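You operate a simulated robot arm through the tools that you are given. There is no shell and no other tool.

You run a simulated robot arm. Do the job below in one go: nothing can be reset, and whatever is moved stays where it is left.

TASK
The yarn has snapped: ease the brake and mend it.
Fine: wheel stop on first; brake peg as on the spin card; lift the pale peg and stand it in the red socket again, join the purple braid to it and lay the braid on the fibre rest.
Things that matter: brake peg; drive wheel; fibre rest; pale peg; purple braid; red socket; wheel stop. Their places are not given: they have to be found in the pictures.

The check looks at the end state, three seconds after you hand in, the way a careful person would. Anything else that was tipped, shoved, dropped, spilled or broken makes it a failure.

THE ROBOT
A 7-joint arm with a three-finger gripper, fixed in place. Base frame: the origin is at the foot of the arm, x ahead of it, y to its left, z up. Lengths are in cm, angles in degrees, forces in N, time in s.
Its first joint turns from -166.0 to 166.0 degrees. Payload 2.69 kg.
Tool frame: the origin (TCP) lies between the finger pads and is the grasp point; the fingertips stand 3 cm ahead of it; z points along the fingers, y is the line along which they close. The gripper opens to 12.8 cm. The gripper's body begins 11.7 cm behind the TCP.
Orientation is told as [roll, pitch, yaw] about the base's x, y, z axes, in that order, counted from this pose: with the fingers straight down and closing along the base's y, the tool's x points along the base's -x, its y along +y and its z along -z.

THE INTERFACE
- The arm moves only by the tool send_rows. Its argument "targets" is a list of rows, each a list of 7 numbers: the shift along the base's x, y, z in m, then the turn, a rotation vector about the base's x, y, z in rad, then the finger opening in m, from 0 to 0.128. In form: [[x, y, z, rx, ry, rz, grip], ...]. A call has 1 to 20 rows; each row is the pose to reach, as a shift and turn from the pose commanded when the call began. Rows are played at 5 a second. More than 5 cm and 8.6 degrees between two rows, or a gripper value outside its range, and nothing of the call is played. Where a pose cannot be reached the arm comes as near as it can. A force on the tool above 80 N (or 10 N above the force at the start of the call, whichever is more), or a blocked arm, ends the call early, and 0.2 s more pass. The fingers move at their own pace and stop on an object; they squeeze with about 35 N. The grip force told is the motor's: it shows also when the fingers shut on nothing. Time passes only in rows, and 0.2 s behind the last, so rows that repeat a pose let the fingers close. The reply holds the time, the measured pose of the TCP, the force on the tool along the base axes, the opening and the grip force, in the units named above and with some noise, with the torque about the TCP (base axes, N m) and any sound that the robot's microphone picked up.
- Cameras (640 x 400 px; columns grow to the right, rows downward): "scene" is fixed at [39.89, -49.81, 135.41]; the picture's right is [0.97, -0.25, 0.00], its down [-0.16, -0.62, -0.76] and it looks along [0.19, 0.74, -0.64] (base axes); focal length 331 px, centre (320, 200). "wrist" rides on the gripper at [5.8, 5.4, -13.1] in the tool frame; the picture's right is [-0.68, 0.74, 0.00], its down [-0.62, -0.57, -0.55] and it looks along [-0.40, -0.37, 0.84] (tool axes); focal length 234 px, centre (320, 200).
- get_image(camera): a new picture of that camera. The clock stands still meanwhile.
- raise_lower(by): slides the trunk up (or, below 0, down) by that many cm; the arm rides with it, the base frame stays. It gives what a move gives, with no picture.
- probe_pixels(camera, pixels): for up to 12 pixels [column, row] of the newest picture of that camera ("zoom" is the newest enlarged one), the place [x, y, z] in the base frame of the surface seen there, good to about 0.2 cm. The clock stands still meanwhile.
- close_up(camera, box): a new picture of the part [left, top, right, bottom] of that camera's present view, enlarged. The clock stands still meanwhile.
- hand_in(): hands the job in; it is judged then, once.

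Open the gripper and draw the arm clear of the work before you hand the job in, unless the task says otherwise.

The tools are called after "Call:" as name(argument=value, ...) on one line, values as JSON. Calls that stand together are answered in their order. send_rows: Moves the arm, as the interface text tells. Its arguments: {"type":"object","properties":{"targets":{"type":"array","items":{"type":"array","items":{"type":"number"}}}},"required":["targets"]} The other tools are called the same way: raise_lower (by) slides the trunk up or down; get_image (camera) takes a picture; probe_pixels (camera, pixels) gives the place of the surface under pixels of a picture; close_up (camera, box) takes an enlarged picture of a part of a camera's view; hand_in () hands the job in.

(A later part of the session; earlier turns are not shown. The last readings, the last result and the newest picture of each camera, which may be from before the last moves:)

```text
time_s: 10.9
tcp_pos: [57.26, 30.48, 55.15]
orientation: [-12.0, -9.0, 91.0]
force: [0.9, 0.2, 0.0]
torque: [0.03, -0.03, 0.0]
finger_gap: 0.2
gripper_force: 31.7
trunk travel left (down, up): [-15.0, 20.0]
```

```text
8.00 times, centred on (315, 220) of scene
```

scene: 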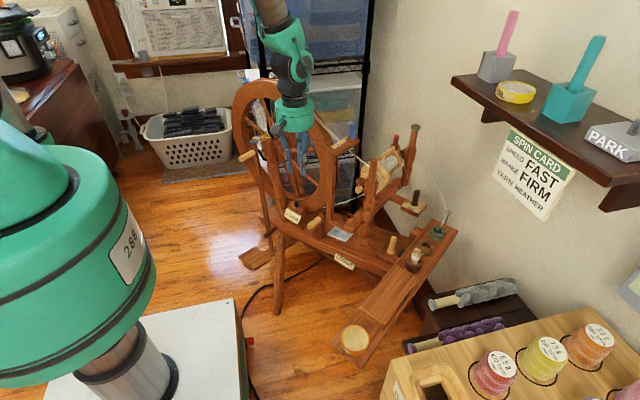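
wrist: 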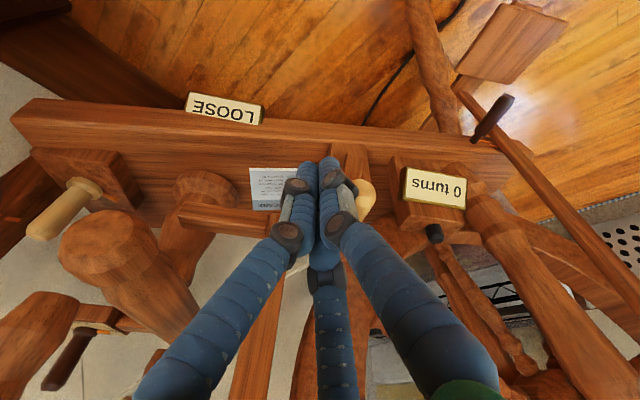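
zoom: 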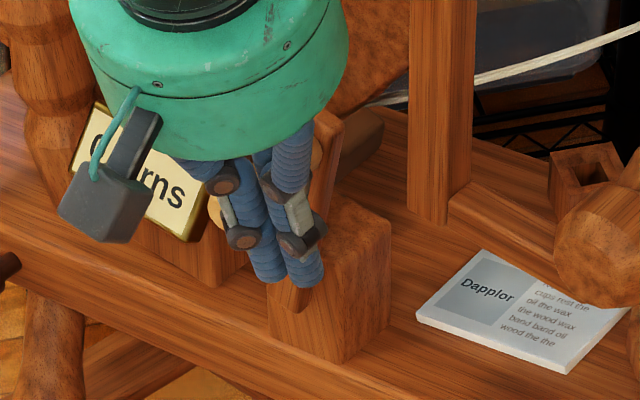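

The lever is moving toward the wheel (its plate stands more upright). I keep pushing in small steps.

Call:
send_rows(targets=[[-0.0031, 0.004, 0.001, 0, 0, 0, 0.0], [-0.0061, 0.0079, 0.002, 0, 0, 0, 0.0], [-0.0092, 0.0119, 0.003, 0, 0, 0, 0.0], [-0.0122, 0.0158, 0.004, 0, 0, 0, 0.0]])

Call:
get_image(camera="wrist")

Call:
close_up(camera="scene", box=[285, 195, 345, 245])

```text
time_s: 11.9
tcp_pos: [56.02, 32.12, 55.58]
orientation: [-12.1, -9.1, 90.9]
force: [0.1, 0.1, 0.5]
torque: [0.01, -0.02, -0.01]
finger_gap: 0.17
gripper_force: 32.2
trunk travel left (down, up): [-15.0, 20.0]
```

```text
taken
```

wrist: 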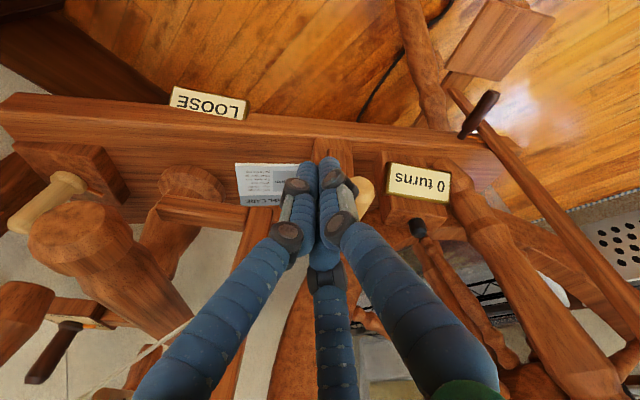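

```text
8.00 times, centred on (315, 220) of scene
```

zoom: 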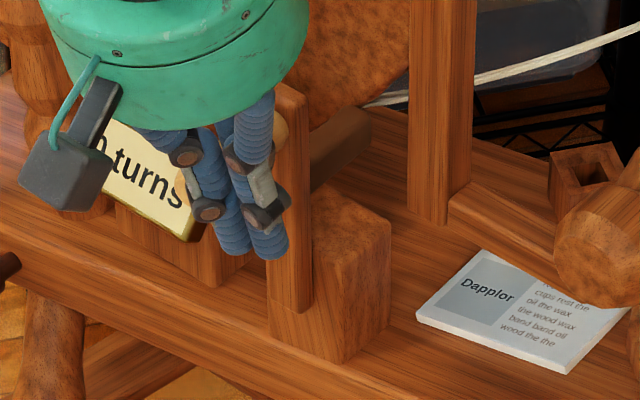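

The lever is nearly upright and the pad (zoom 340,145) nears the rim. I continue with finer steps.

Call:
send_rows(targets=[[-0.0024, 0.0032, 0.0005, 0, 0, 0, 0.0], [-0.0049, 0.0063, 0.001, 0, 0, 0, 0.0], [-0.0073, 0.0095, 0.001, 0, 0, 0, 0.0], [-0.0098, 0.0127, 0.001, 0, 0, 0, 0.0]])

Call:
get_image(camera="wrist")

Call:
close_up(camera="scene", box=[285, 195, 345, 245])

```text
time_s: 12.9
tcp_pos: [55.12, 33.43, 55.63]
orientation: [-12.1, -9.2, 90.9]
force: [0.7, -0.6, 0.2]
torque: [0.0, -0.01, -0.01]
finger_gap: 0.23
gripper_force: 31.6
trunk travel left (down, up): [-15.0, 20.0]
```

```text
taken
```

wrist: 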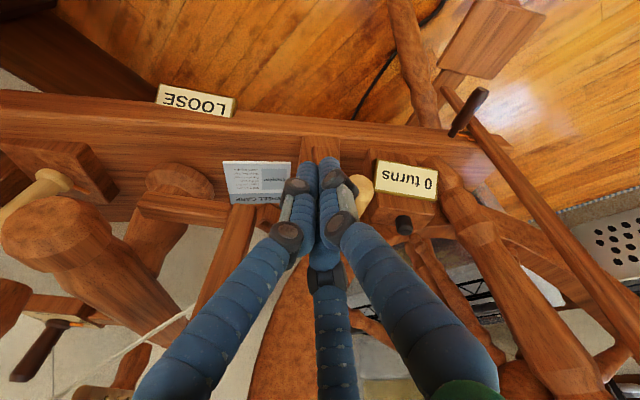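

```text
8.00 times, centred on (315, 220) of scene
```

zoom: 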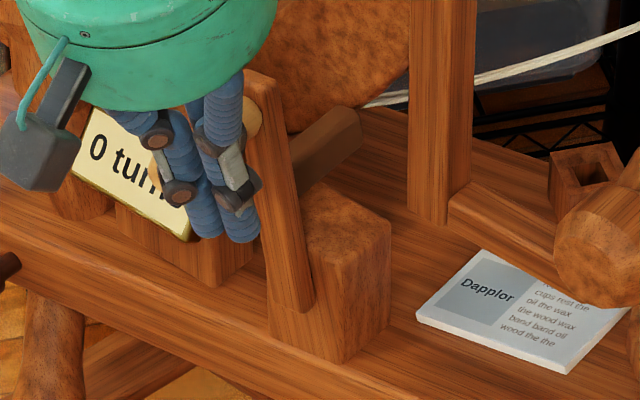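

Still low force; the pad's top edge is close to the rim's underside. I continue another 1.5 cm in small steps.

Call:
send_rows(targets=[[-0.0018, 0.0024, 0, 0, 0, 0, 0.0], [-0.0037, 0.0048, 0, 0, 0, 0, 0.0], [-0.0055, 0.0071, 0, 0, 0, 0, 0.0], [-0.0073, 0.0095, 0, 0, 0, 0, 0.0], [-0.0092, 0.0119, 0, 0, 0, 0, 0.0]])

Call:
get_image(camera="wrist")

Call:
close_up(camera="scene", box=[285, 195, 345, 245])

```text
time_s: 14.1
tcp_pos: [54.27, 34.41, 55.61]
orientation: [-12.1, -9.2, 90.9]
force: [41.2, -58.3, -4.4]
torque: [-0.26, -0.26, 0.48]
finger_gap: 0.2
gripper_force: 31.4
trunk travel left (down, up): [-15.0, 20.0]
```

```text
taken
```

wrist: 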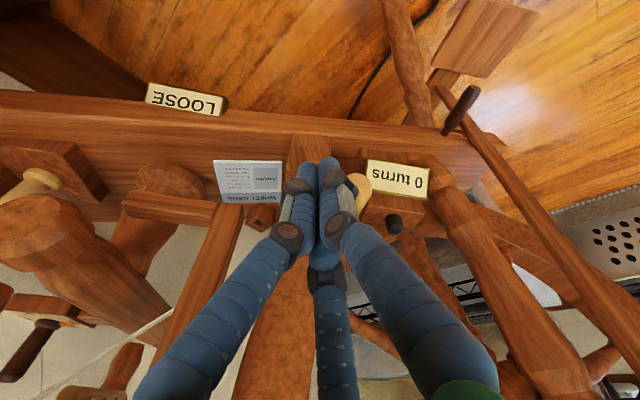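

```text
8.00 times, centred on (315, 220) of scene
```

zoom: 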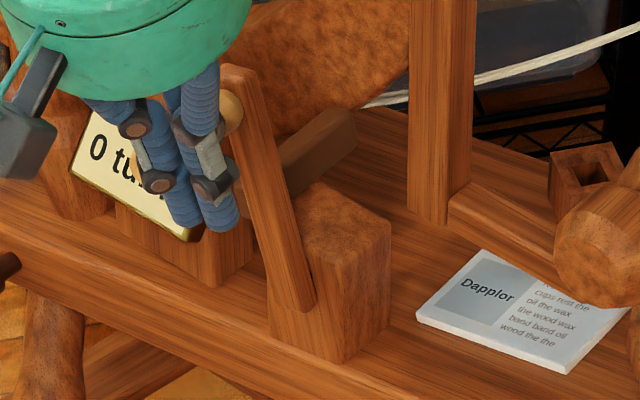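

The reaction is now about 71 N along the push: the pad is hard against the rim, so the stop is on. I back off along the same line and rise, then look whether it stays.

Call:
send_rows(targets=[[0.0055, -0.0071, 0, 0, 0, 0, 0.0], [0.0122, -0.0158, 0, 0, 0, 0, 0.0], [0.0244, -0.0317, 0, 0, 0, 0, 0.0], [0.0305, -0.0396, 0.02, 0, 0, 0, 0.0], [0.0305, -0.0396, 0.06, 0, 0, 0, 0.0], [0.0305, -0.045, 0.1, 0, 0, 0, 0.0], [0.0305, -0.05, 0.15, 0, 0, 0, 0.0], [0.02, -0.06, 0.2, 0, 0, 0, 0.0]])

Call:
get_image(camera="wrist")

Call:
close_up(camera="scene", box=[285, 195, 345, 245])

```text
refused: row 7 steps farther than a row can; nothing moved
```

```text
taken
```

wrist: 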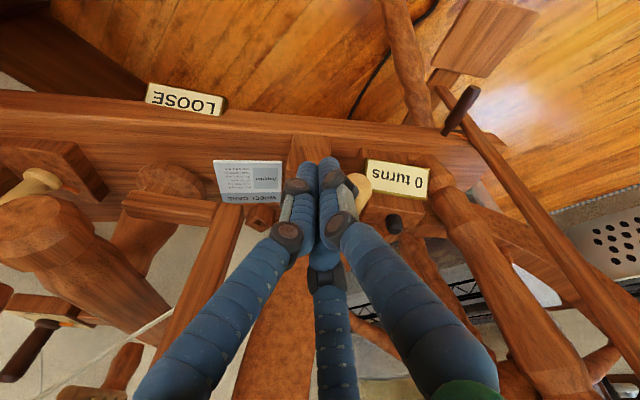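

```text
8.00 times, centred on (315, 220) of scene
```

zoom: 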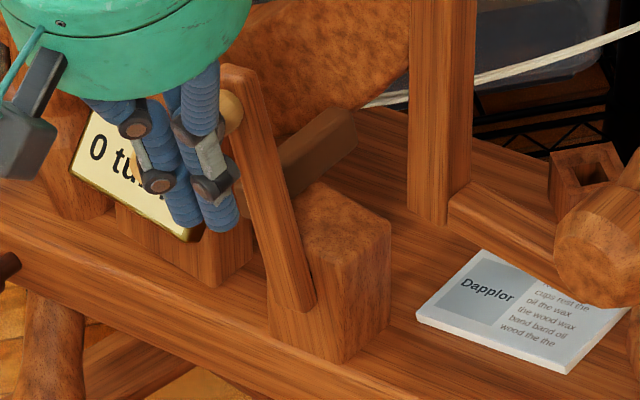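

The call was refused for too large a step, so nothing moved. I resend with smaller steps.

Call:
send_rows(targets=[[0.0055, -0.0071, 0, 0, 0, 0, 0.0], [0.0122, -0.0158, 0, 0, 0, 0, 0.0], [0.0244, -0.0317, 0, 0, 0, 0, 0.0], [0.0305, -0.0396, 0.02, 0, 0, 0, 0.0], [0.0305, -0.0396, 0.06, 0, 0, 0, 0.0], [0.0305, -0.043, 0.1, 0, 0, 0, 0.0], [0.0305, -0.047, 0.14, 0, 0, 0, 0.0], [0.0305, -0.05, 0.18, 0, 0, 0, 0.0]])

Call:
get_image(camera="wrist")

Call:
close_up(camera="scene", box=[270, 190, 350, 250])

```text
time_s: 15.9
tcp_pos: [57.24, 29.59, 73.65]
orientation: [-11.9, -9.0, 90.9]
force: [-0.2, -0.1, -1.5]
torque: [0.01, -0.01, 0.01]
finger_gap: 0.23
gripper_force: 31.3
trunk travel left (down, up): [-15.0, 20.0]
```

```text
taken
```

wrist: 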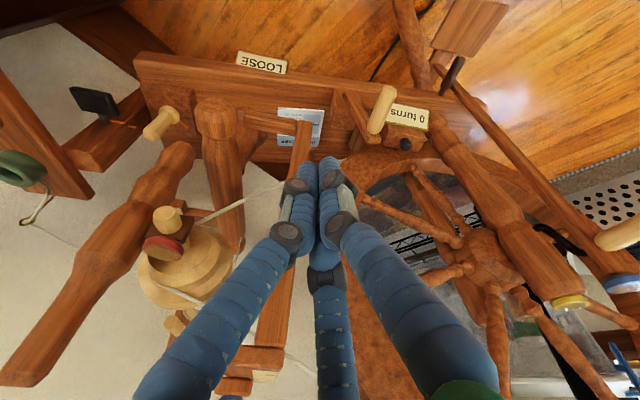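

```text
6.67 times, centred on (310, 220) of scene
```

zoom: 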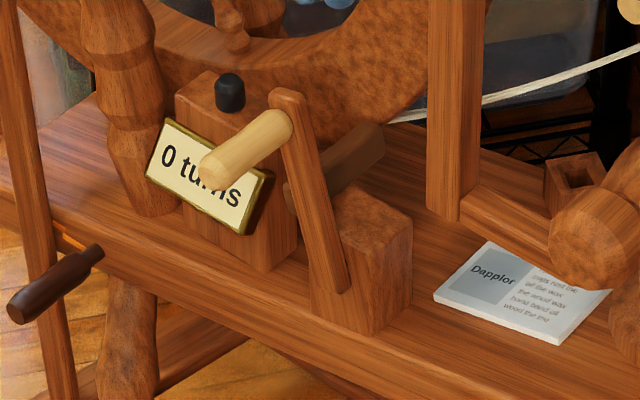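

The lever stays leaning against the wheel. I zoom in on the pad/rim contact from both cameras to verify.

Call:
close_up(camera="scene", box=[305, 190, 345, 225])

Call:
close_up(camera="wrist", box=[310, 70, 450, 190])

```text
11.43 times, centred on (325, 208) of scene
```

zoom: 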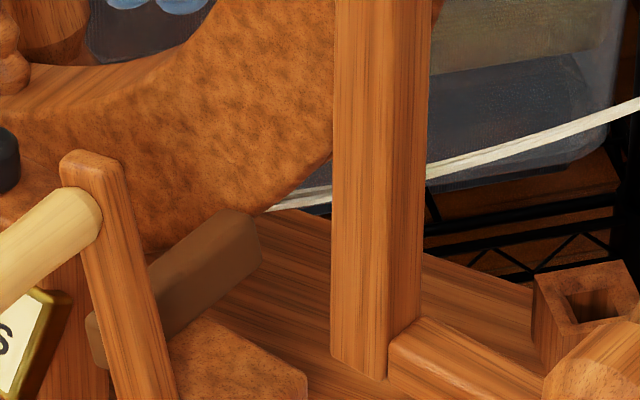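

```text
3.33 times, centred on (380, 130) of wrist
```

zoom: 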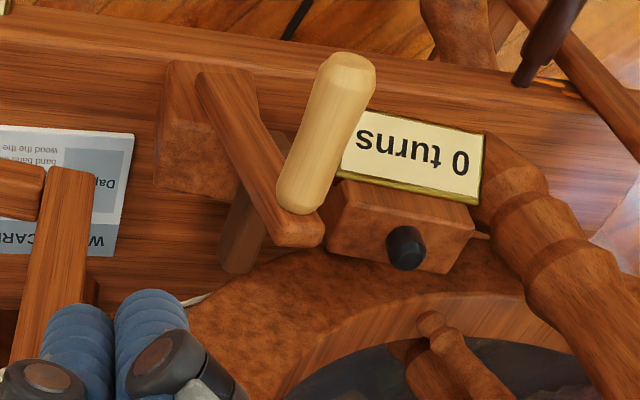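

The pad touches the rim underside: the wheel stop is on. Next I raise and untilt the tool, moving to a viewpoint on the near side (about (73,9,93)) to survey the knob, brake peg and flyer clearances.

Call:
send_rows(targets=[[0, -0.03, 0.03, 0, 0, 0, 0.0], [0, -0.06, 0.06, 0, 0, 0, 0.0], [0, -0.09, 0.09, -0.08, 0.103, 0, 0.0], [0.01, -0.12, 0.12, -0.16, 0.207, 0, 0.0], [0.03, -0.15, 0.15, -0.16, 0.207, 0, 0.0], [0.06, -0.17, 0.17, -0.16, 0.207, 0, 0.0], [0.09, -0.18, 0.185, -0.16, 0.207, 0, 0.0], [0.12, -0.19, 0.194, -0.16, 0.207, 0, 0.0], [0.14, -0.2, 0.194, -0.16, 0.207, 0, 0.128], [0.158, -0.206, 0.194, -0.16, 0.207, 0, 0.128], [0.158, -0.206, 0.194, -0.16, 0.207, 0, 0.128]])

Call:
get_image(camera="wrist")

Call:
close_up(camera="wrist", box=[160, 100, 460, 290])

```text
time_s: 18.3
tcp_pos: [72.99, 8.88, 92.92]
orientation: [0.0, -0.2, 89.9]
force: [0.1, -0.2, -0.3]
torque: [0.01, 0.04, 0.0]
finger_gap: 12.77
gripper_force: 0.0
trunk travel left (down, up): [-15.0, 20.0]
```

```text
taken
```

wrist: 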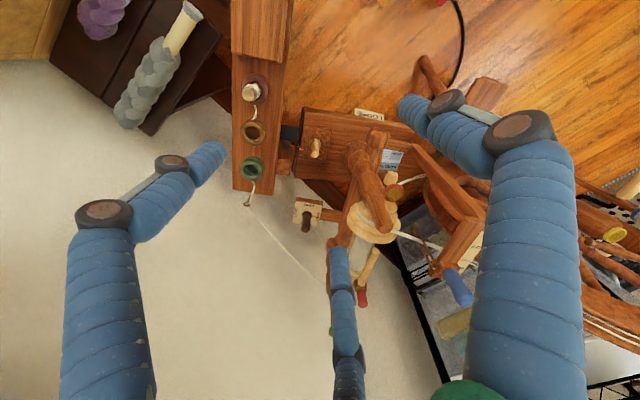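

```text
2.11 times, centred on (310, 195) of wrist
```

zoom: 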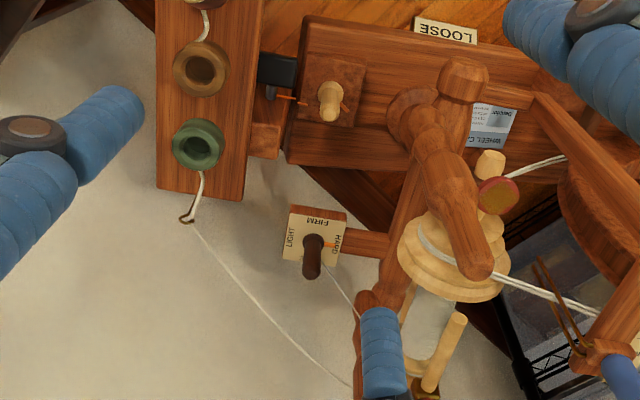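

A clear view: tension knob at zoom (328,105), brake dial at (315,240), maiden at (450,210). I probe these for positions.

Call:
probe_pixels(camera="zoom", pixels=[[328, 93], [332, 112], [344, 108], [300, 101], [285, 97], [275, 72], [350, 75], [230, 180], [260, 20], [270, 140], [250, 130], [455, 80]])

Call:
probe_pixels(camera="zoom", pixels=[[312, 240], [311, 270], [330, 244], [337, 243], [318, 223], [290, 240], [360, 242], [400, 255], [420, 280], [480, 265], [450, 170], [497, 195]])

Call:
close_up(camera="wrist", box=[270, 110, 350, 170])

```text
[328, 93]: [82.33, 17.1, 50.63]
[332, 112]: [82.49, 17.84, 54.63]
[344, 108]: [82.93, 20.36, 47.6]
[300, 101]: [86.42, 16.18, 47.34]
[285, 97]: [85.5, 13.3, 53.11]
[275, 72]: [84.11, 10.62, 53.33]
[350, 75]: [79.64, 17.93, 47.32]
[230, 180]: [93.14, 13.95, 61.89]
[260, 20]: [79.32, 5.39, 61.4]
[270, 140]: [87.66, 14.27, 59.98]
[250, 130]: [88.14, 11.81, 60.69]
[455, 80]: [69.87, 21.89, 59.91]
```

```text
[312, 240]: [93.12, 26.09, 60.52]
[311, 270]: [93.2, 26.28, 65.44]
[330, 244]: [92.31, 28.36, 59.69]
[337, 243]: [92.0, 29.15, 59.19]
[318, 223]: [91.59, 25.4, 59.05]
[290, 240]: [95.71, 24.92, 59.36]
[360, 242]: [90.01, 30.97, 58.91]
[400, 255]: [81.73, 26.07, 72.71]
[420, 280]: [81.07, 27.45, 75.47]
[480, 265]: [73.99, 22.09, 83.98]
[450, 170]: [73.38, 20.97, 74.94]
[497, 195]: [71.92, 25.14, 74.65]
```

```text
6.67 times, centred on (310, 140) of wrist
```

zoom: 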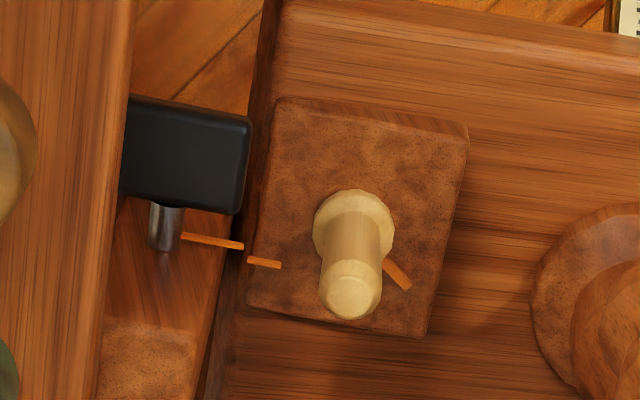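

Knob axis ≈ (82.5,17.95), top z≈55. To keep the wrist camera away from the maiden I'll use yaw 140→90 for a clockwise turn. First move above the knob at a safe height with yaw 140.

Call:
send_rows(targets=[[0.013, 0.0, 0, 0, 0, 0.125, 0.055], [0.03, 0.01, 0, 0, 0, 0.25, 0.055], [0.05, 0.025, 0, 0, 0, 0.375, 0.055], [0.07, 0.045, 0, 0, 0, 0.5, 0.055], [0.085, 0.07, 0, 0, 0, 0.625, 0.055], [0.0952, 0.09, -0.02, 0, 0, 0.75, 0.055], [0.0952, 0.0907, -0.06, 0, 0, 0.873, 0.055], [0.0952, 0.0907, -0.1, 0, 0, 0.873, 0.055], [0.0952, 0.0907, -0.1, 0, 0, 0.873, 0.055]])

Call:
get_image(camera="wrist")

Call:
close_up(camera="scene", box=[320, 60, 480, 260])

```text
time_s: 20.3
tcp_pos: [82.44, 18.05, 83.02]
orientation: [-0.1, -0.1, 140.1]
force: [0.0, 1.0, -0.3]
torque: [0.0, 0.04, 0.01]
finger_gap: 5.51
gripper_force: 0.1
trunk travel left (down, up): [-15.0, 20.0]
```

```text
taken
```

wrist: 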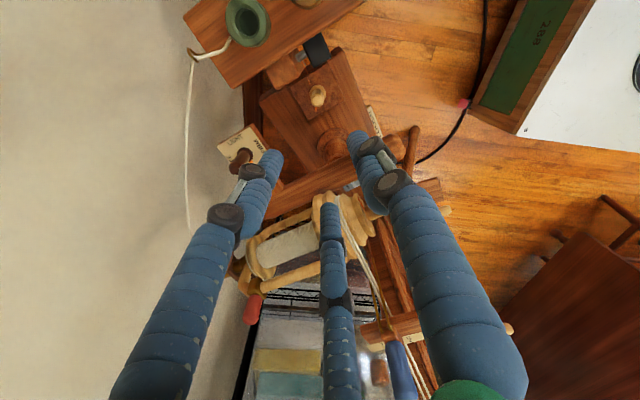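

```text
2.00 times, centred on (400, 160) of scene
```

zoom: 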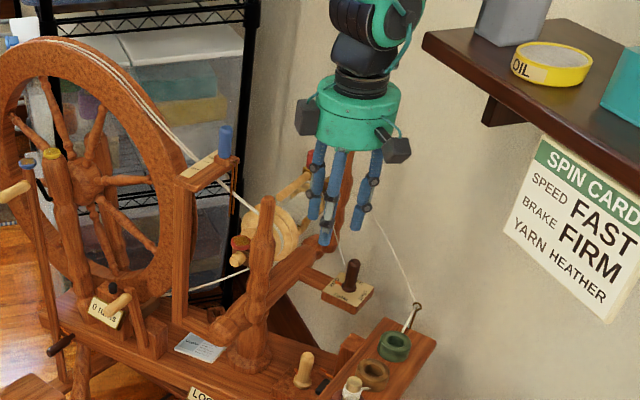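

A second box sticks out of the gripper at its left (zoom 308,118), which would swing near the maiden. A yaw range of 215→165 keeps both boxes on the free side, so I test whether the arm can turn that far here at height.

Call:
send_rows(targets=[[0, 0, 0, 0, 0, 0.13, 0.055], [0, 0, 0, 0, 0, 0.26, 0.055], [0, 0, 0, 0, 0, 0.39, 0.055], [0, 0, 0, 0, 0, 0.52, 0.055], [0, 0, 0, 0, 0, 0.65, 0.055], [0, 0, 0, 0, 0, 0.78, 0.055], [0, 0, 0, 0, 0, 0.91, 0.055], [0, 0, 0, 0, 0, 1.04, 0.055], [0, 0, 0, 0, 0, 1.17, 0.055], [0, 0, 0, 0, 0, 1.3, 0.055], [0, 0, 0, 0, 0, 1.3, 0.055]])

Call:
get_image(camera="wrist")

Call:
close_up(camera="scene", box=[320, 60, 480, 260])

```text
time_s: 22.7
tcp_pos: [80.97, 18.79, 83.72]
orientation: [1.9, 0.2, -170.7]
force: [0.7, 0.3, -1.2]
torque: [0.02, -0.04, 0.01]
finger_gap: 5.52
gripper_force: 0.0
out of reach, approached as far as the arm can: row 7, 8, 9, 10, 11
trunk travel left (down, up): [-15.0, 20.0]
```

```text
taken
```

wrist: 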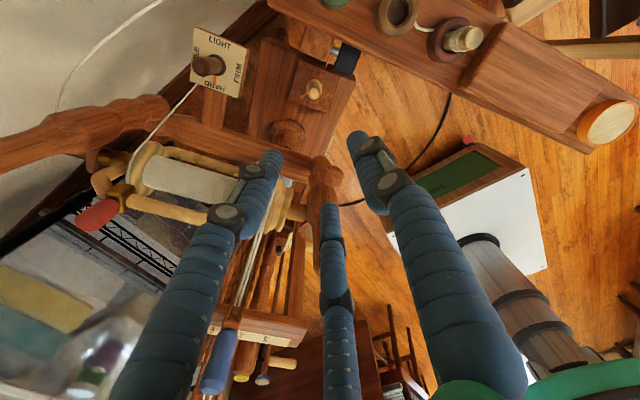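

```text
2.00 times, centred on (400, 160) of scene
```

zoom: 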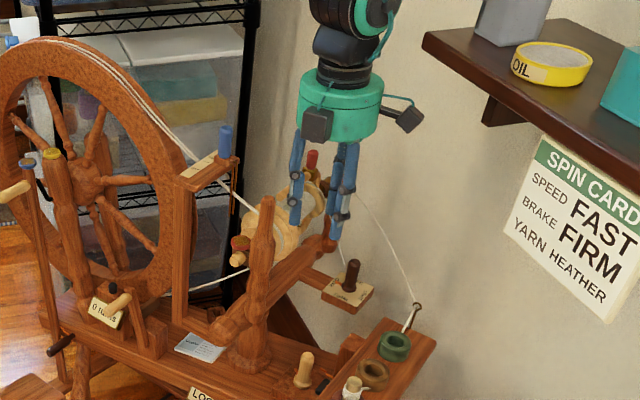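

The arm's joint limit is reached near yaw 187°. The other end of the range (yaw −95→−145) also keeps both boxes clear, so I return to yaw 140 first and then unwind toward negative yaw at this height.

Call:
send_rows(targets=[[0, 0, 0, 0, 0, -0.13, 0.055], [0, 0, 0, 0, 0, -0.26, 0.055], [0, 0, 0, 0, 0, -0.39, 0.055], [0, 0, 0, 0, 0, -0.52, 0.055], [0, 0, 0, 0, 0, -0.65, 0.055], [0, 0, 0, 0, 0, -0.78, 0.055], [0, 0, 0, 0, 0, -0.91, 0.055], [0, 0, 0, 0, 0, -1.04, 0.055], [0, 0, 0, 0, 0, -1.17, 0.055], [0, 0, 0, 0, 0, -1.3, 0.055], [0, 0, 0, 0, 0, -1.3, 0.055]])

```text
time_s: 25.1
tcp_pos: [81.19, 18.84, 83.64]
orientation: [2.0, 0.4, 114.8]
force: [0.7, 0.0, 0.4]
torque: [0.02, -0.05, 0.03]
finger_gap: 5.5
gripper_force: 0.1
trunk travel left (down, up): [-15.0, 20.0]
```

The tool has a 2° tilt left from the limit. I level it and recentre over the knob, then unwind yaw in two calls.

Call:
send_rows(targets=[[0.0131, -0.0089, 0.0136, 0.021, -0.0288, 0, 0.055], [0.0131, -0.0089, 0.0136, 0.021, -0.0288, 0, 0.055]])

Call:
send_rows(targets=[[0, 0, 0, 0, 0, -0.13, 0.055], [0, 0, 0, 0, 0, -0.26, 0.055], [0, 0, 0, 0, 0, -0.39, 0.055], [0, 0, 0, 0, 0, -0.52, 0.055], [0, 0, 0, 0, 0, -0.65, 0.055], [0, 0, 0, 0, 0, -0.78, 0.055], [0, 0, 0, 0, 0, -0.91, 0.055], [0, 0, 0, 0, 0, -1.04, 0.055], [0, 0, 0, 0, 0, -1.17, 0.055], [0, 0, 0, 0, 0, -1.3, 0.055], [0, 0, 0, 0, 0, -1.43, 0.055], [0, 0, 0, 0, 0, -1.56, 0.055], [0, 0, 0, 0, 0, -1.69, 0.055], [0, 0, 0, 0, 0, -1.83, 0.055]])

Call:
send_rows(targets=[[0, 0, 0, 0, 0, -0.13, 0.055], [0, 0, 0, 0, 0, -0.26, 0.055], [0, 0, 0, 0, 0, -0.39, 0.055], [0, 0, 0, 0, 0, -0.52, 0.055], [0, 0, 0, 0, 0, -0.65, 0.055], [0, 0, 0, 0, 0, -0.78, 0.055], [0, 0, 0, 0, 0, -0.91, 0.055], [0, 0, 0, 0, 0, -1.04, 0.055], [0, 0, 0, 0, 0, -1.17, 0.055], [0, 0, 0, 0, 0, -1.3, 0.055], [0, 0, 0, 0, 0, -1.43, 0.055], [0, 0, 0, 0, 0, -1.56, 0.055], [0, 0, 0, 0, 0, -1.69, 0.055], [0, 0, 0, 0, 0, -1.83, 0.055], [0, 0, 0, 0, 0, -1.83, 0.055]])

```text
time_s: 25.7
tcp_pos: [82.31, 17.81, 85.08]
orientation: [-0.1, 0.0, 114.8]
force: [-0.8, -0.6, 0.5]
torque: [0.02, 0.01, -0.02]
finger_gap: 5.48
gripper_force: 0.0
trunk travel left (down, up): [-15.0, 20.0]
```

```text
time_s: 28.7
tcp_pos: [82.41, 17.8, 85.03]
orientation: [0.0, -0.1, 9.9]
force: [0.2, -0.6, 0.4]
torque: [-0.02, 0.0, 0.01]
finger_gap: 5.53
gripper_force: 0.0
trunk travel left (down, up): [-15.0, 20.0]
```

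```text
time_s: 31.9
tcp_pos: [82.48, 17.83, 85.15]
orientation: [0.1, -0.1, -94.9]
force: [0.4, -0.7, 0.6]
torque: [-0.05, 0.05, 0.0]
finger_gap: 5.53
gripper_force: 0.1
trunk travel left (down, up): [-15.0, 20.0]
```

Now at yaw −95 above the knob. I look before descending.

Call:
get_image(camera="wrist")

Call:
close_up(camera="scene", box=[320, 60, 480, 260])

```text
taken
```

wrist: 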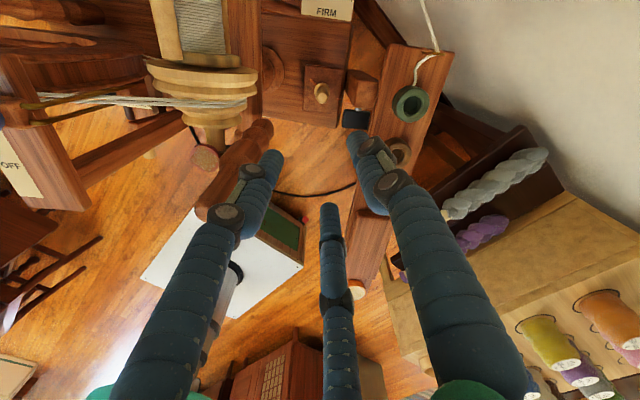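

```text
2.00 times, centred on (400, 160) of scene
```

zoom: 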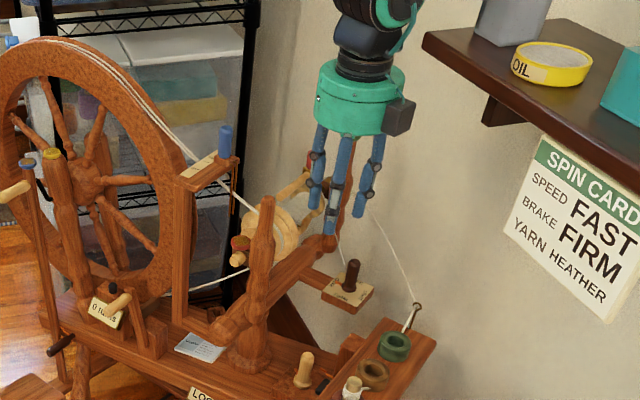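

Path below is clear. I descend to just above the knob (tips ~2 cm above its top would be z≈60) and check alignment.

Call:
send_rows(targets=[[0, 0.001, -0.04, 0, 0, 0, 0.055], [0, 0.001, -0.08, 0, 0, 0, 0.055], [0, 0.001, -0.12, 0, 0, 0, 0.055], [0, 0.001, -0.16, 0, 0, 0, 0.055], [0, 0.001, -0.2, 0, 0, 0, 0.055], [0, 0.001, -0.24, 0, 0, 0, 0.055], [0, 0.001, -0.24, 0, 0, 0, 0.055]])

Call:
get_image(camera="wrist")

Call:
close_up(camera="scene", box=[350, 140, 460, 260])

```text
time_s: 33.5
tcp_pos: [82.44, 17.96, 61.15]
orientation: [-0.1, -0.1, -94.8]
force: [-1.0, -0.6, -1.3]
torque: [-0.01, 0.0, 0.0]
finger_gap: 5.48
gripper_force: 0.1
trunk travel left (down, up): [-15.0, 20.0]
```

```text
taken
```

wrist: 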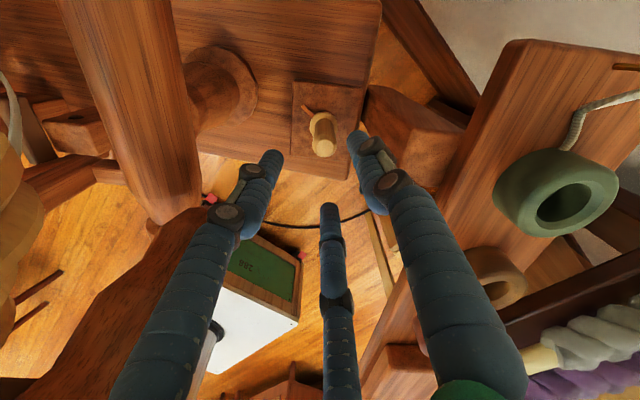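

```text
3.33 times, centred on (405, 200) of scene
```

zoom: 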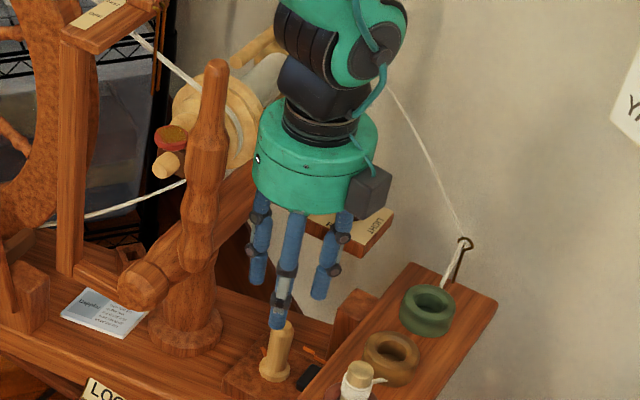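

Knob is centred between the fingers (wrist 323,135). Descend to grasp height z≈53.3 and then close.

Call:
send_rows(targets=[[0, 0, -0.03, 0, 0, 0, 0.055], [0, 0, -0.055, 0, 0, 0, 0.055], [0, 0, -0.077, 0, 0, 0, 0.055], [0, 0, -0.077, 0, 0, 0, 0.055]])

Call:
get_image(camera="wrist")

Call:
close_up(camera="scene", box=[350, 160, 460, 280])

```text
time_s: 34.5
tcp_pos: [82.39, 17.95, 53.39]
orientation: [0.0, -0.1, -94.8]
force: [0.2, 0.3, -0.2]
torque: [-0.03, -0.01, 0.02]
finger_gap: 5.48
gripper_force: 0.0
trunk travel left (down, up): [-15.0, 20.0]
```

```text
taken
```

wrist: 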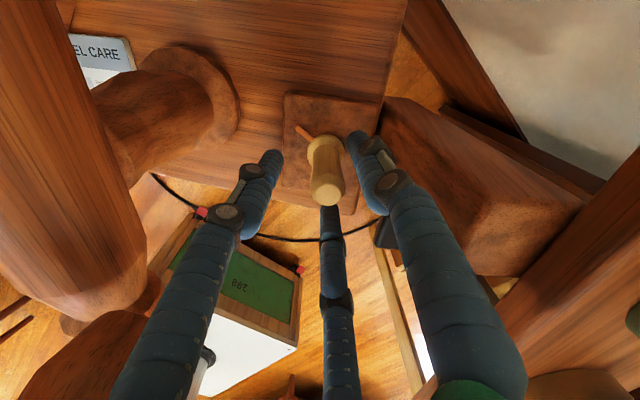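

```text
3.33 times, centred on (405, 220) of scene
```

zoom: 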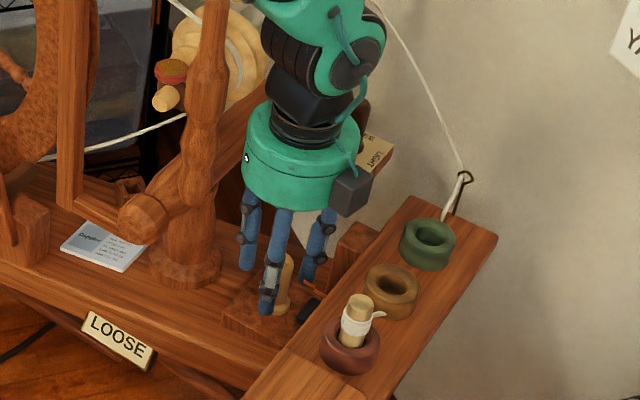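

The knob's dome appears at (328,188) in the wrist view, slightly off the centre; I probe it from this view to refine the axis before closing.

Call:
probe_pixels(camera="wrist", pixels=[[328, 190], [322, 183], [334, 183], [328, 198], [315, 160], [335, 155], [325, 145], [325, 170], [302, 131], [310, 136], [312, 190], [343, 190]])

Call:
close_up(camera="wrist", box=[270, 110, 390, 220])

```text
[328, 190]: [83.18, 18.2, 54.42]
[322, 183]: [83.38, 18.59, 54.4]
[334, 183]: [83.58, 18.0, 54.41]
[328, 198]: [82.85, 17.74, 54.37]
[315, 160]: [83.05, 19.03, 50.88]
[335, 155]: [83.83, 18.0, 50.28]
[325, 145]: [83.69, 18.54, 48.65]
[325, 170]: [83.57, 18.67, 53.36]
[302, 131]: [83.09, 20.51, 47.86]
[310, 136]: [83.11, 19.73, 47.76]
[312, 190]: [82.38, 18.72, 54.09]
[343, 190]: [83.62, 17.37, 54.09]
```

```text
3.64 times, centred on (330, 165) of wrist
```

zoom: 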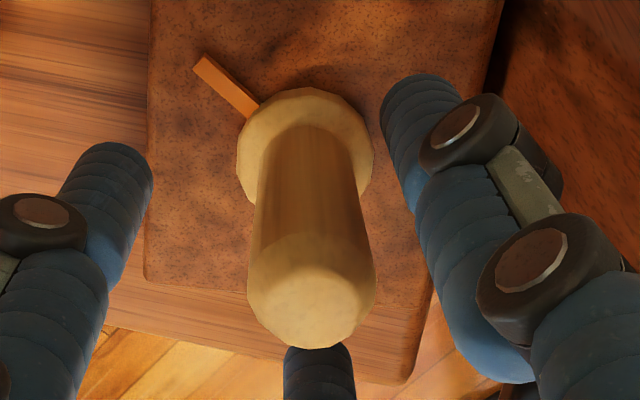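

Fitting surface points gives the knob axis at (82.75,17.95), radius 1.1; pointer now at 82°, earlier at about 35°, so a −47° turn is needed. I centre by +0.35 cm in x and close the fingers.

Call:
send_rows(targets=[[0.0035, 0, 0, 0, 0, 0, 0.055], [0.0035, 0, 0, 0, 0, 0, 0.035], [0.0035, 0, 0, 0, 0, 0, 0.015], [0.0035, 0, 0, 0, 0, 0, 0.015], [0.0035, 0, 0, 0, 0, 0, 0.015]])

Call:
get_image(camera="wrist")

```text
time_s: 35.7
tcp_pos: [82.91, 17.92, 53.54]
orientation: [0.1, 0.0, -94.9]
force: [21.0, -6.8, -7.4]
torque: [-0.21, -0.61, 0.02]
finger_gap: 2.21
gripper_force: 45.0
trunk travel left (down, up): [-15.0, 20.0]
```

```text
taken
```

wrist: 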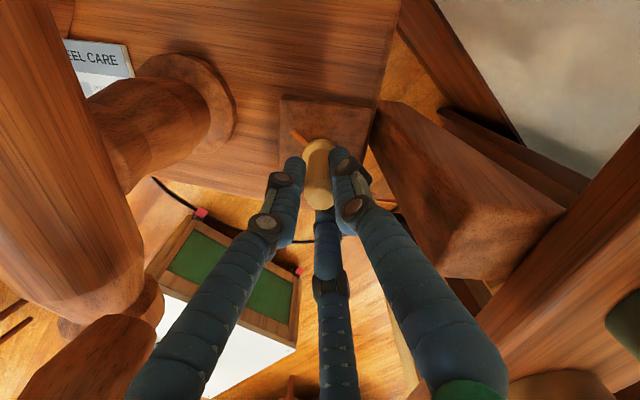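

Gripped (gap 2.2 cm). The side force of 21 N suggests the axis is slightly further +x, so I shift 0.2 cm and turn clockwise by about 23° first.

Call:
send_rows(targets=[[0.002, -0.0005, 0, 0, 0, 0, 0.015], [0.002, -0.0005, 0, 0, 0, -0.1, 0.015], [0.002, -0.0005, 0, 0, 0, -0.2, 0.015], [0.002, -0.0005, 0, 0, 0, -0.3, 0.015], [0.002, -0.0005, 0, 0, 0, -0.4, 0.015], [0.002, -0.0005, 0, 0, 0, -0.4, 0.015]])

Call:
close_up(camera="wrist", box=[270, 110, 390, 220])

Call:
close_up(camera="scene", box=[320, 200, 440, 290])

Call:
close_up(camera="scene", box=[320, 110, 400, 170])

```text
time_s: 37.1
tcp_pos: [82.92, 17.9, 53.44]
orientation: [0.0, -0.2, -117.8]
force: [9.6, -10.2, 8.1]
torque: [-0.38, -0.3, -0.06]
finger_gap: 2.15
gripper_force: 45.4
trunk travel left (down, up): [-15.0, 20.0]
```

```text
3.64 times, centred on (330, 165) of wrist
```

zoom: 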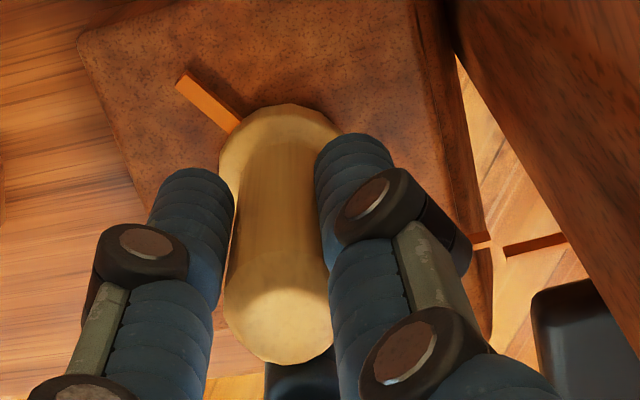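

```text
4.44 times, centred on (380, 245) of scene
```

zoom: 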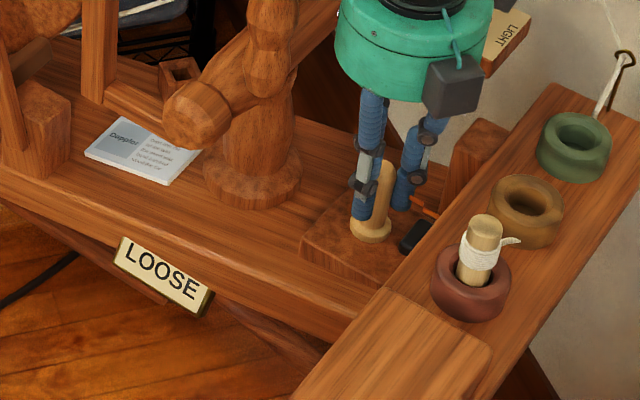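

```text
6.67 times, centred on (360, 140) of scene
```

zoom: 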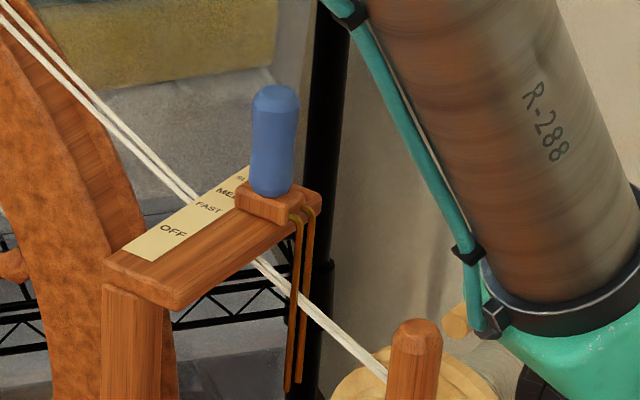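

The knob turned with the gripper and the slider post moved back about half way. I continue another 12°, then check the sign.

Call:
send_rows(targets=[[0, 0, 0, 0, 0, -0.1, 0.015], [0, 0, 0, 0, 0, -0.2, 0.015], [0, 0, 0, 0, 0, -0.3, 0.015], [0, 0, 0, 0, 0, -0.3, 0.015]])

Call:
close_up(camera="scene", box=[320, 200, 440, 290])

Call:
close_up(camera="scene", box=[320, 110, 400, 170])

Call:
close_up(camera="wrist", box=[270, 110, 390, 220])

```text
time_s: 38.1
tcp_pos: [82.99, 17.92, 53.4]
orientation: [0.0, 0.0, -135.0]
force: [14.8, -16.2, 7.8]
torque: [-0.43, -0.5, 0.01]
finger_gap: 2.14
gripper_force: 44.7
trunk travel left (down, up): [-15.0, 20.0]
```

```text
4.44 times, centred on (380, 245) of scene
```

zoom: 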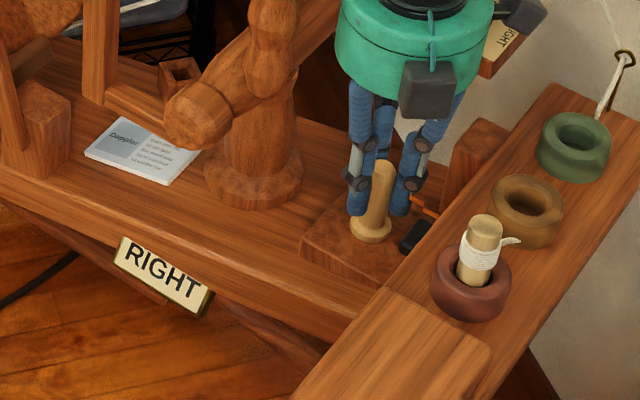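

```text
6.67 times, centred on (360, 140) of scene
```

zoom: 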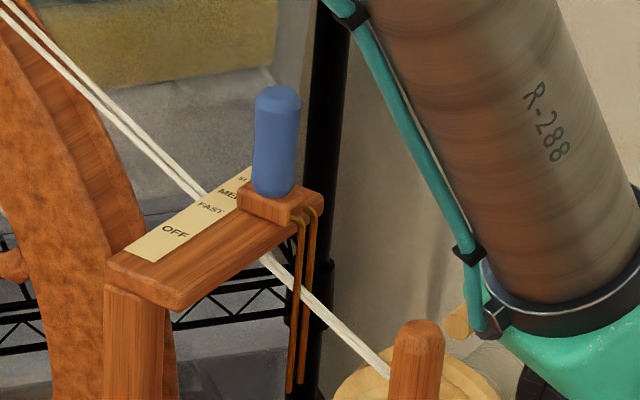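

```text
3.64 times, centred on (330, 165) of wrist
```

zoom: 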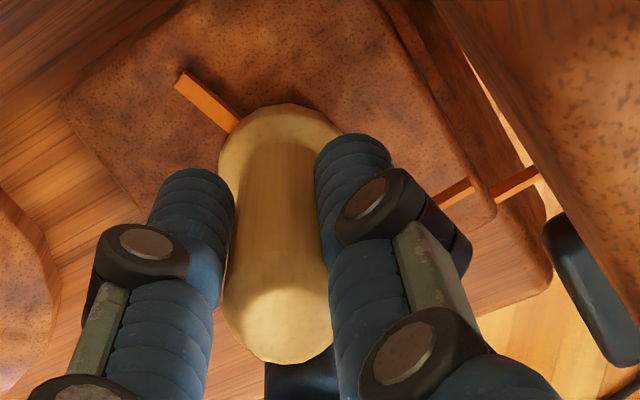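

The sign reads RIGHT again. I add the last ~6° to match the original setting, then release.

Call:
send_rows(targets=[[0, 0, 0, 0, 0, -0.05, 0.015], [0, 0, 0, 0, 0, -0.1, 0.015], [0, 0, 0, 0, 0, -0.1, 0.015]])

Call:
close_up(camera="scene", box=[320, 200, 440, 290])

Call:
close_up(camera="scene", box=[320, 110, 400, 170])

```text
time_s: 38.9
tcp_pos: [82.98, 17.85, 53.37]
orientation: [-0.1, -0.1, -140.6]
force: [15.1, -17.9, 11.1]
torque: [-0.49, -0.48, 0.03]
finger_gap: 2.15
gripper_force: 44.9
trunk travel left (down, up): [-15.0, 20.0]
```

```text
4.44 times, centred on (380, 245) of scene
```

zoom: 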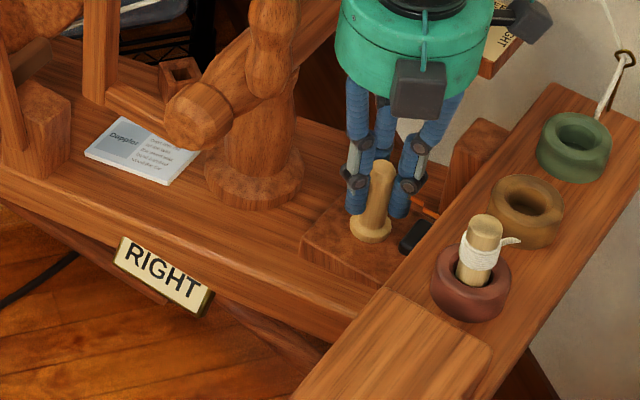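

```text
6.67 times, centred on (360, 140) of scene
```

zoom: 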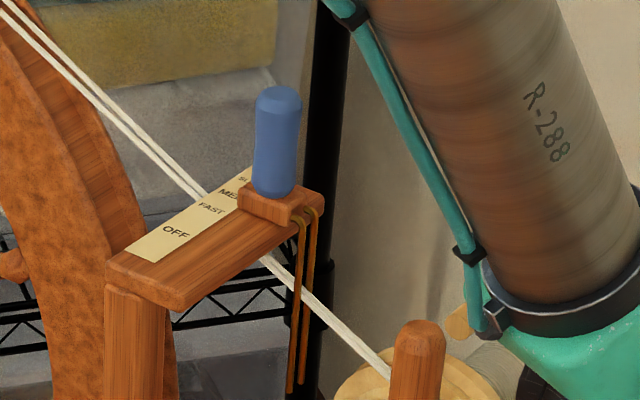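

RIGHT, and the slider post matches its first position. I release and rise straight up.

Call:
send_rows(targets=[[0, 0, 0, 0, 0, 0, 0.03], [0, 0, 0, 0, 0, 0, 0.055], [0, 0, 0, 0, 0, 0, 0.055], [0, 0, 0.03, 0, 0, 0, 0.055], [0, 0, 0.07, 0, 0, 0, 0.055], [0, 0, 0.11, 0, 0, 0, 0.055], [0, 0, 0.15, 0, 0, 0, 0.055], [0, 0, 0.19, 0, 0, 0, 0.055], [0, 0, 0.23, 0, 0, 0, 0.055], [0, 0, 0.27, 0, 0, 0, 0.055], [0, 0, 0.31, 0, 0, 0, 0.055], [0, 0, 0.35, 0, 0, 0, 0.055]])

Call:
get_image(camera="scene")

Call:
get_image(camera="wrist")

Call:
close_up(camera="scene", box=[320, 200, 440, 290])

```text
time_s: 41.5
tcp_pos: [82.9, 17.89, 88.43]
orientation: [-0.1, -0.2, -140.6]
force: [-0.3, 0.0, -0.2]
torque: [0.01, 0.02, 0.0]
finger_gap: 5.54
gripper_force: 0.1
trunk travel left (down, up): [-15.0, 20.0]
```

```text
taken
```

scene: 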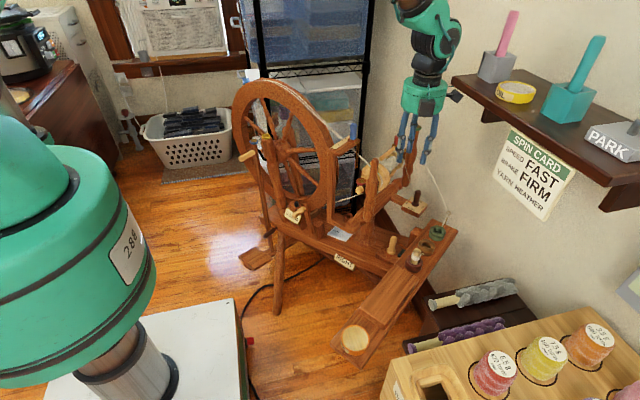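

```text
taken
```

wrist: 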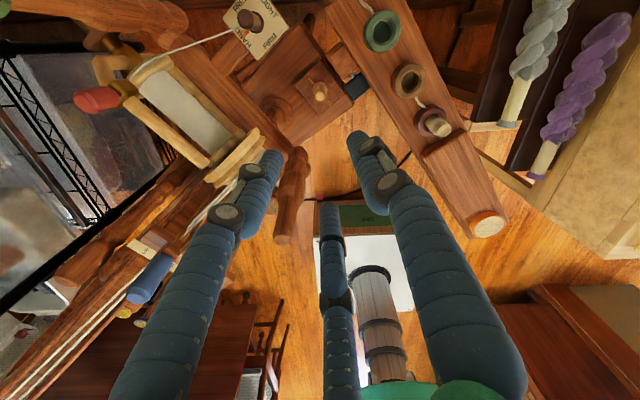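

```text
4.44 times, centred on (380, 245) of scene
```

zoom: 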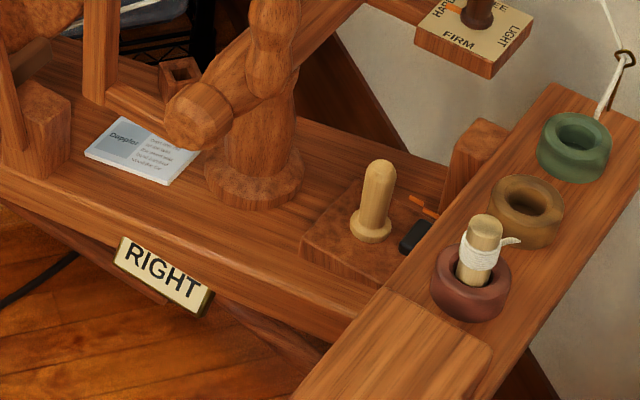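

Tension is restored (RIGHT). Next the brake peg: I zoom on the dial in both views and probe it for an accurate axis.

Call:
close_up(camera="scene", box=[390, 180, 440, 220])

Call:
probe_pixels(camera="zoom", pixels=[[352, 105], [330, 130], [370, 130], [345, 150], [320, 180], [360, 190], [340, 200], [290, 245], [360, 245], [325, 262], [272, 218], [258, 213]])

Call:
close_up(camera="wrist", box=[200, 0, 300, 70])

Call:
probe_pixels(camera="wrist", pixels=[[250, 18], [246, 14], [255, 14], [250, 26], [246, 33], [242, 22], [258, 22], [150, 60], [180, 95], [230, 130], [100, 100], [120, 70]])

```text
10.00 times, centred on (415, 200) of scene
```

zoom: 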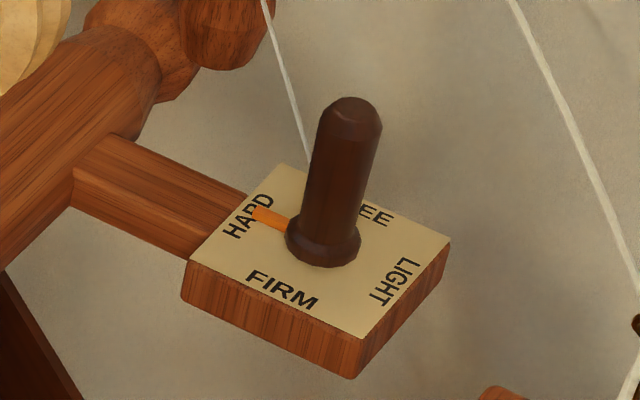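

```text
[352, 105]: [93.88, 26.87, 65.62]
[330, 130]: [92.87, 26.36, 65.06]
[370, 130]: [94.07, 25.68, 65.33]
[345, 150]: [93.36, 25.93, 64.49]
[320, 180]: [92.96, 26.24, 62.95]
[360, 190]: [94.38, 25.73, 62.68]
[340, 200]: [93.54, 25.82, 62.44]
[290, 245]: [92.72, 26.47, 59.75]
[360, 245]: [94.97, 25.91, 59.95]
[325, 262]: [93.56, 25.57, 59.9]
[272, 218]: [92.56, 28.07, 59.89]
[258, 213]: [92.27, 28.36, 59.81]
```

```text
5.71 times, centred on (250, 35) of wrist
```

zoom: 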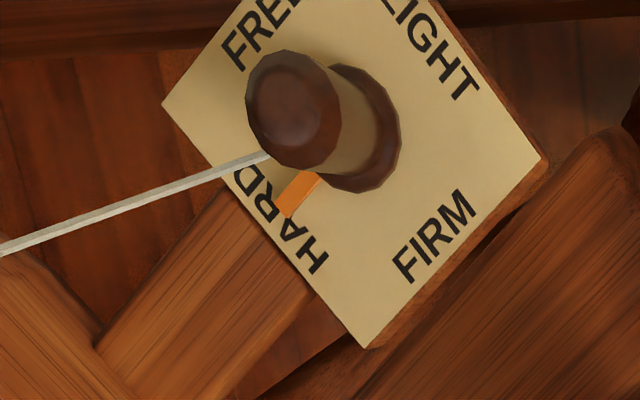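

```text
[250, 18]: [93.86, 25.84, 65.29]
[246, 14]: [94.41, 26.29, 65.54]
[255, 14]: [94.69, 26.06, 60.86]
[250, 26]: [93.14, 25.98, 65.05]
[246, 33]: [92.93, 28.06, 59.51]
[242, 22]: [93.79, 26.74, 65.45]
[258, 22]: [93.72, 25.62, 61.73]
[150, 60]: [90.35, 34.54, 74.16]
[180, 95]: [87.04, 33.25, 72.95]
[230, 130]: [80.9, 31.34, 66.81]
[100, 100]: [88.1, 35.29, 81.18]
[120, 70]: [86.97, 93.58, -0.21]
```

Brake axis ≈ (93.8,26.65), collar ~60.3, top ~65.8; labels HARD ≈128°, FIRM ≈218°, so a +90° (counter-clockwise) turn is needed. I probe the wall, shelf and flyer to check clearance for the gripper there.

Call:
get_image(camera="scene")

Call:
probe_pixels(camera="scene", pixels=[[440, 200], [480, 240], [440, 60], [460, 150], [500, 260], [453, 82], [480, 100], [540, 135], [600, 180], [415, 180], [390, 30], [470, 210]])

Call:
close_up(camera="scene", box=[360, 110, 440, 170])

Call:
probe_pixels(camera="zoom", pixels=[[170, 160], [180, 200], [160, 240], [235, 300], [240, 240], [345, 110], [345, 180], [330, 260], [60, 340], [200, 270], [250, 180], [300, 330]])

```text
taken
```

scene: 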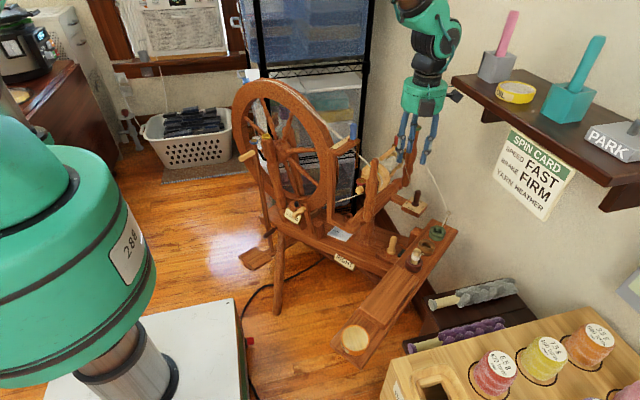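

```text
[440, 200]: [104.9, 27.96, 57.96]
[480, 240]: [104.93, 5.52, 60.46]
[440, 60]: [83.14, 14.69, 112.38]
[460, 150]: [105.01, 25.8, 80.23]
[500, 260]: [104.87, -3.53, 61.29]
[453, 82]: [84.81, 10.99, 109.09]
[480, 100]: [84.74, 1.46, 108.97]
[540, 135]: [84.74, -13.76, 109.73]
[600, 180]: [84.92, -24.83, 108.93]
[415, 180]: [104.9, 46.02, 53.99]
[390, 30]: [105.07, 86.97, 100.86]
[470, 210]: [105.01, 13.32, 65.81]
```

```text
6.67 times, centred on (400, 140) of scene
```

zoom: 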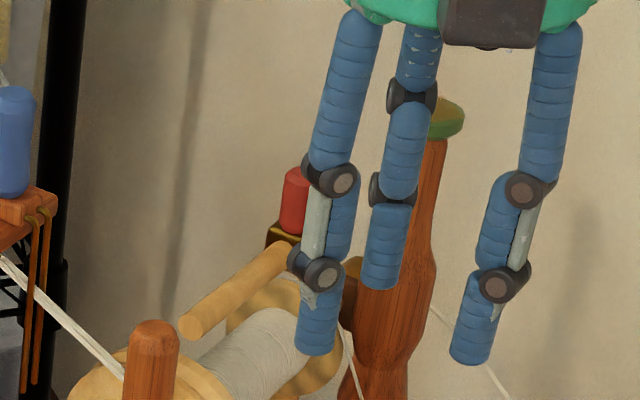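

```text
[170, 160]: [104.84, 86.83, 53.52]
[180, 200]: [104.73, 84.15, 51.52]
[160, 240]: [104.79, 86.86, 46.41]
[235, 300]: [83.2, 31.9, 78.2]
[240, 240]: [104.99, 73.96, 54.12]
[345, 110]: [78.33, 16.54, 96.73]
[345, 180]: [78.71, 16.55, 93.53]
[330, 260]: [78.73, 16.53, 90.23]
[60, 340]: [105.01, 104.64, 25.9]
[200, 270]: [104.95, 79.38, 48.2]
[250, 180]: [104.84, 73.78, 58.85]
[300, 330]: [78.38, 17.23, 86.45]
```

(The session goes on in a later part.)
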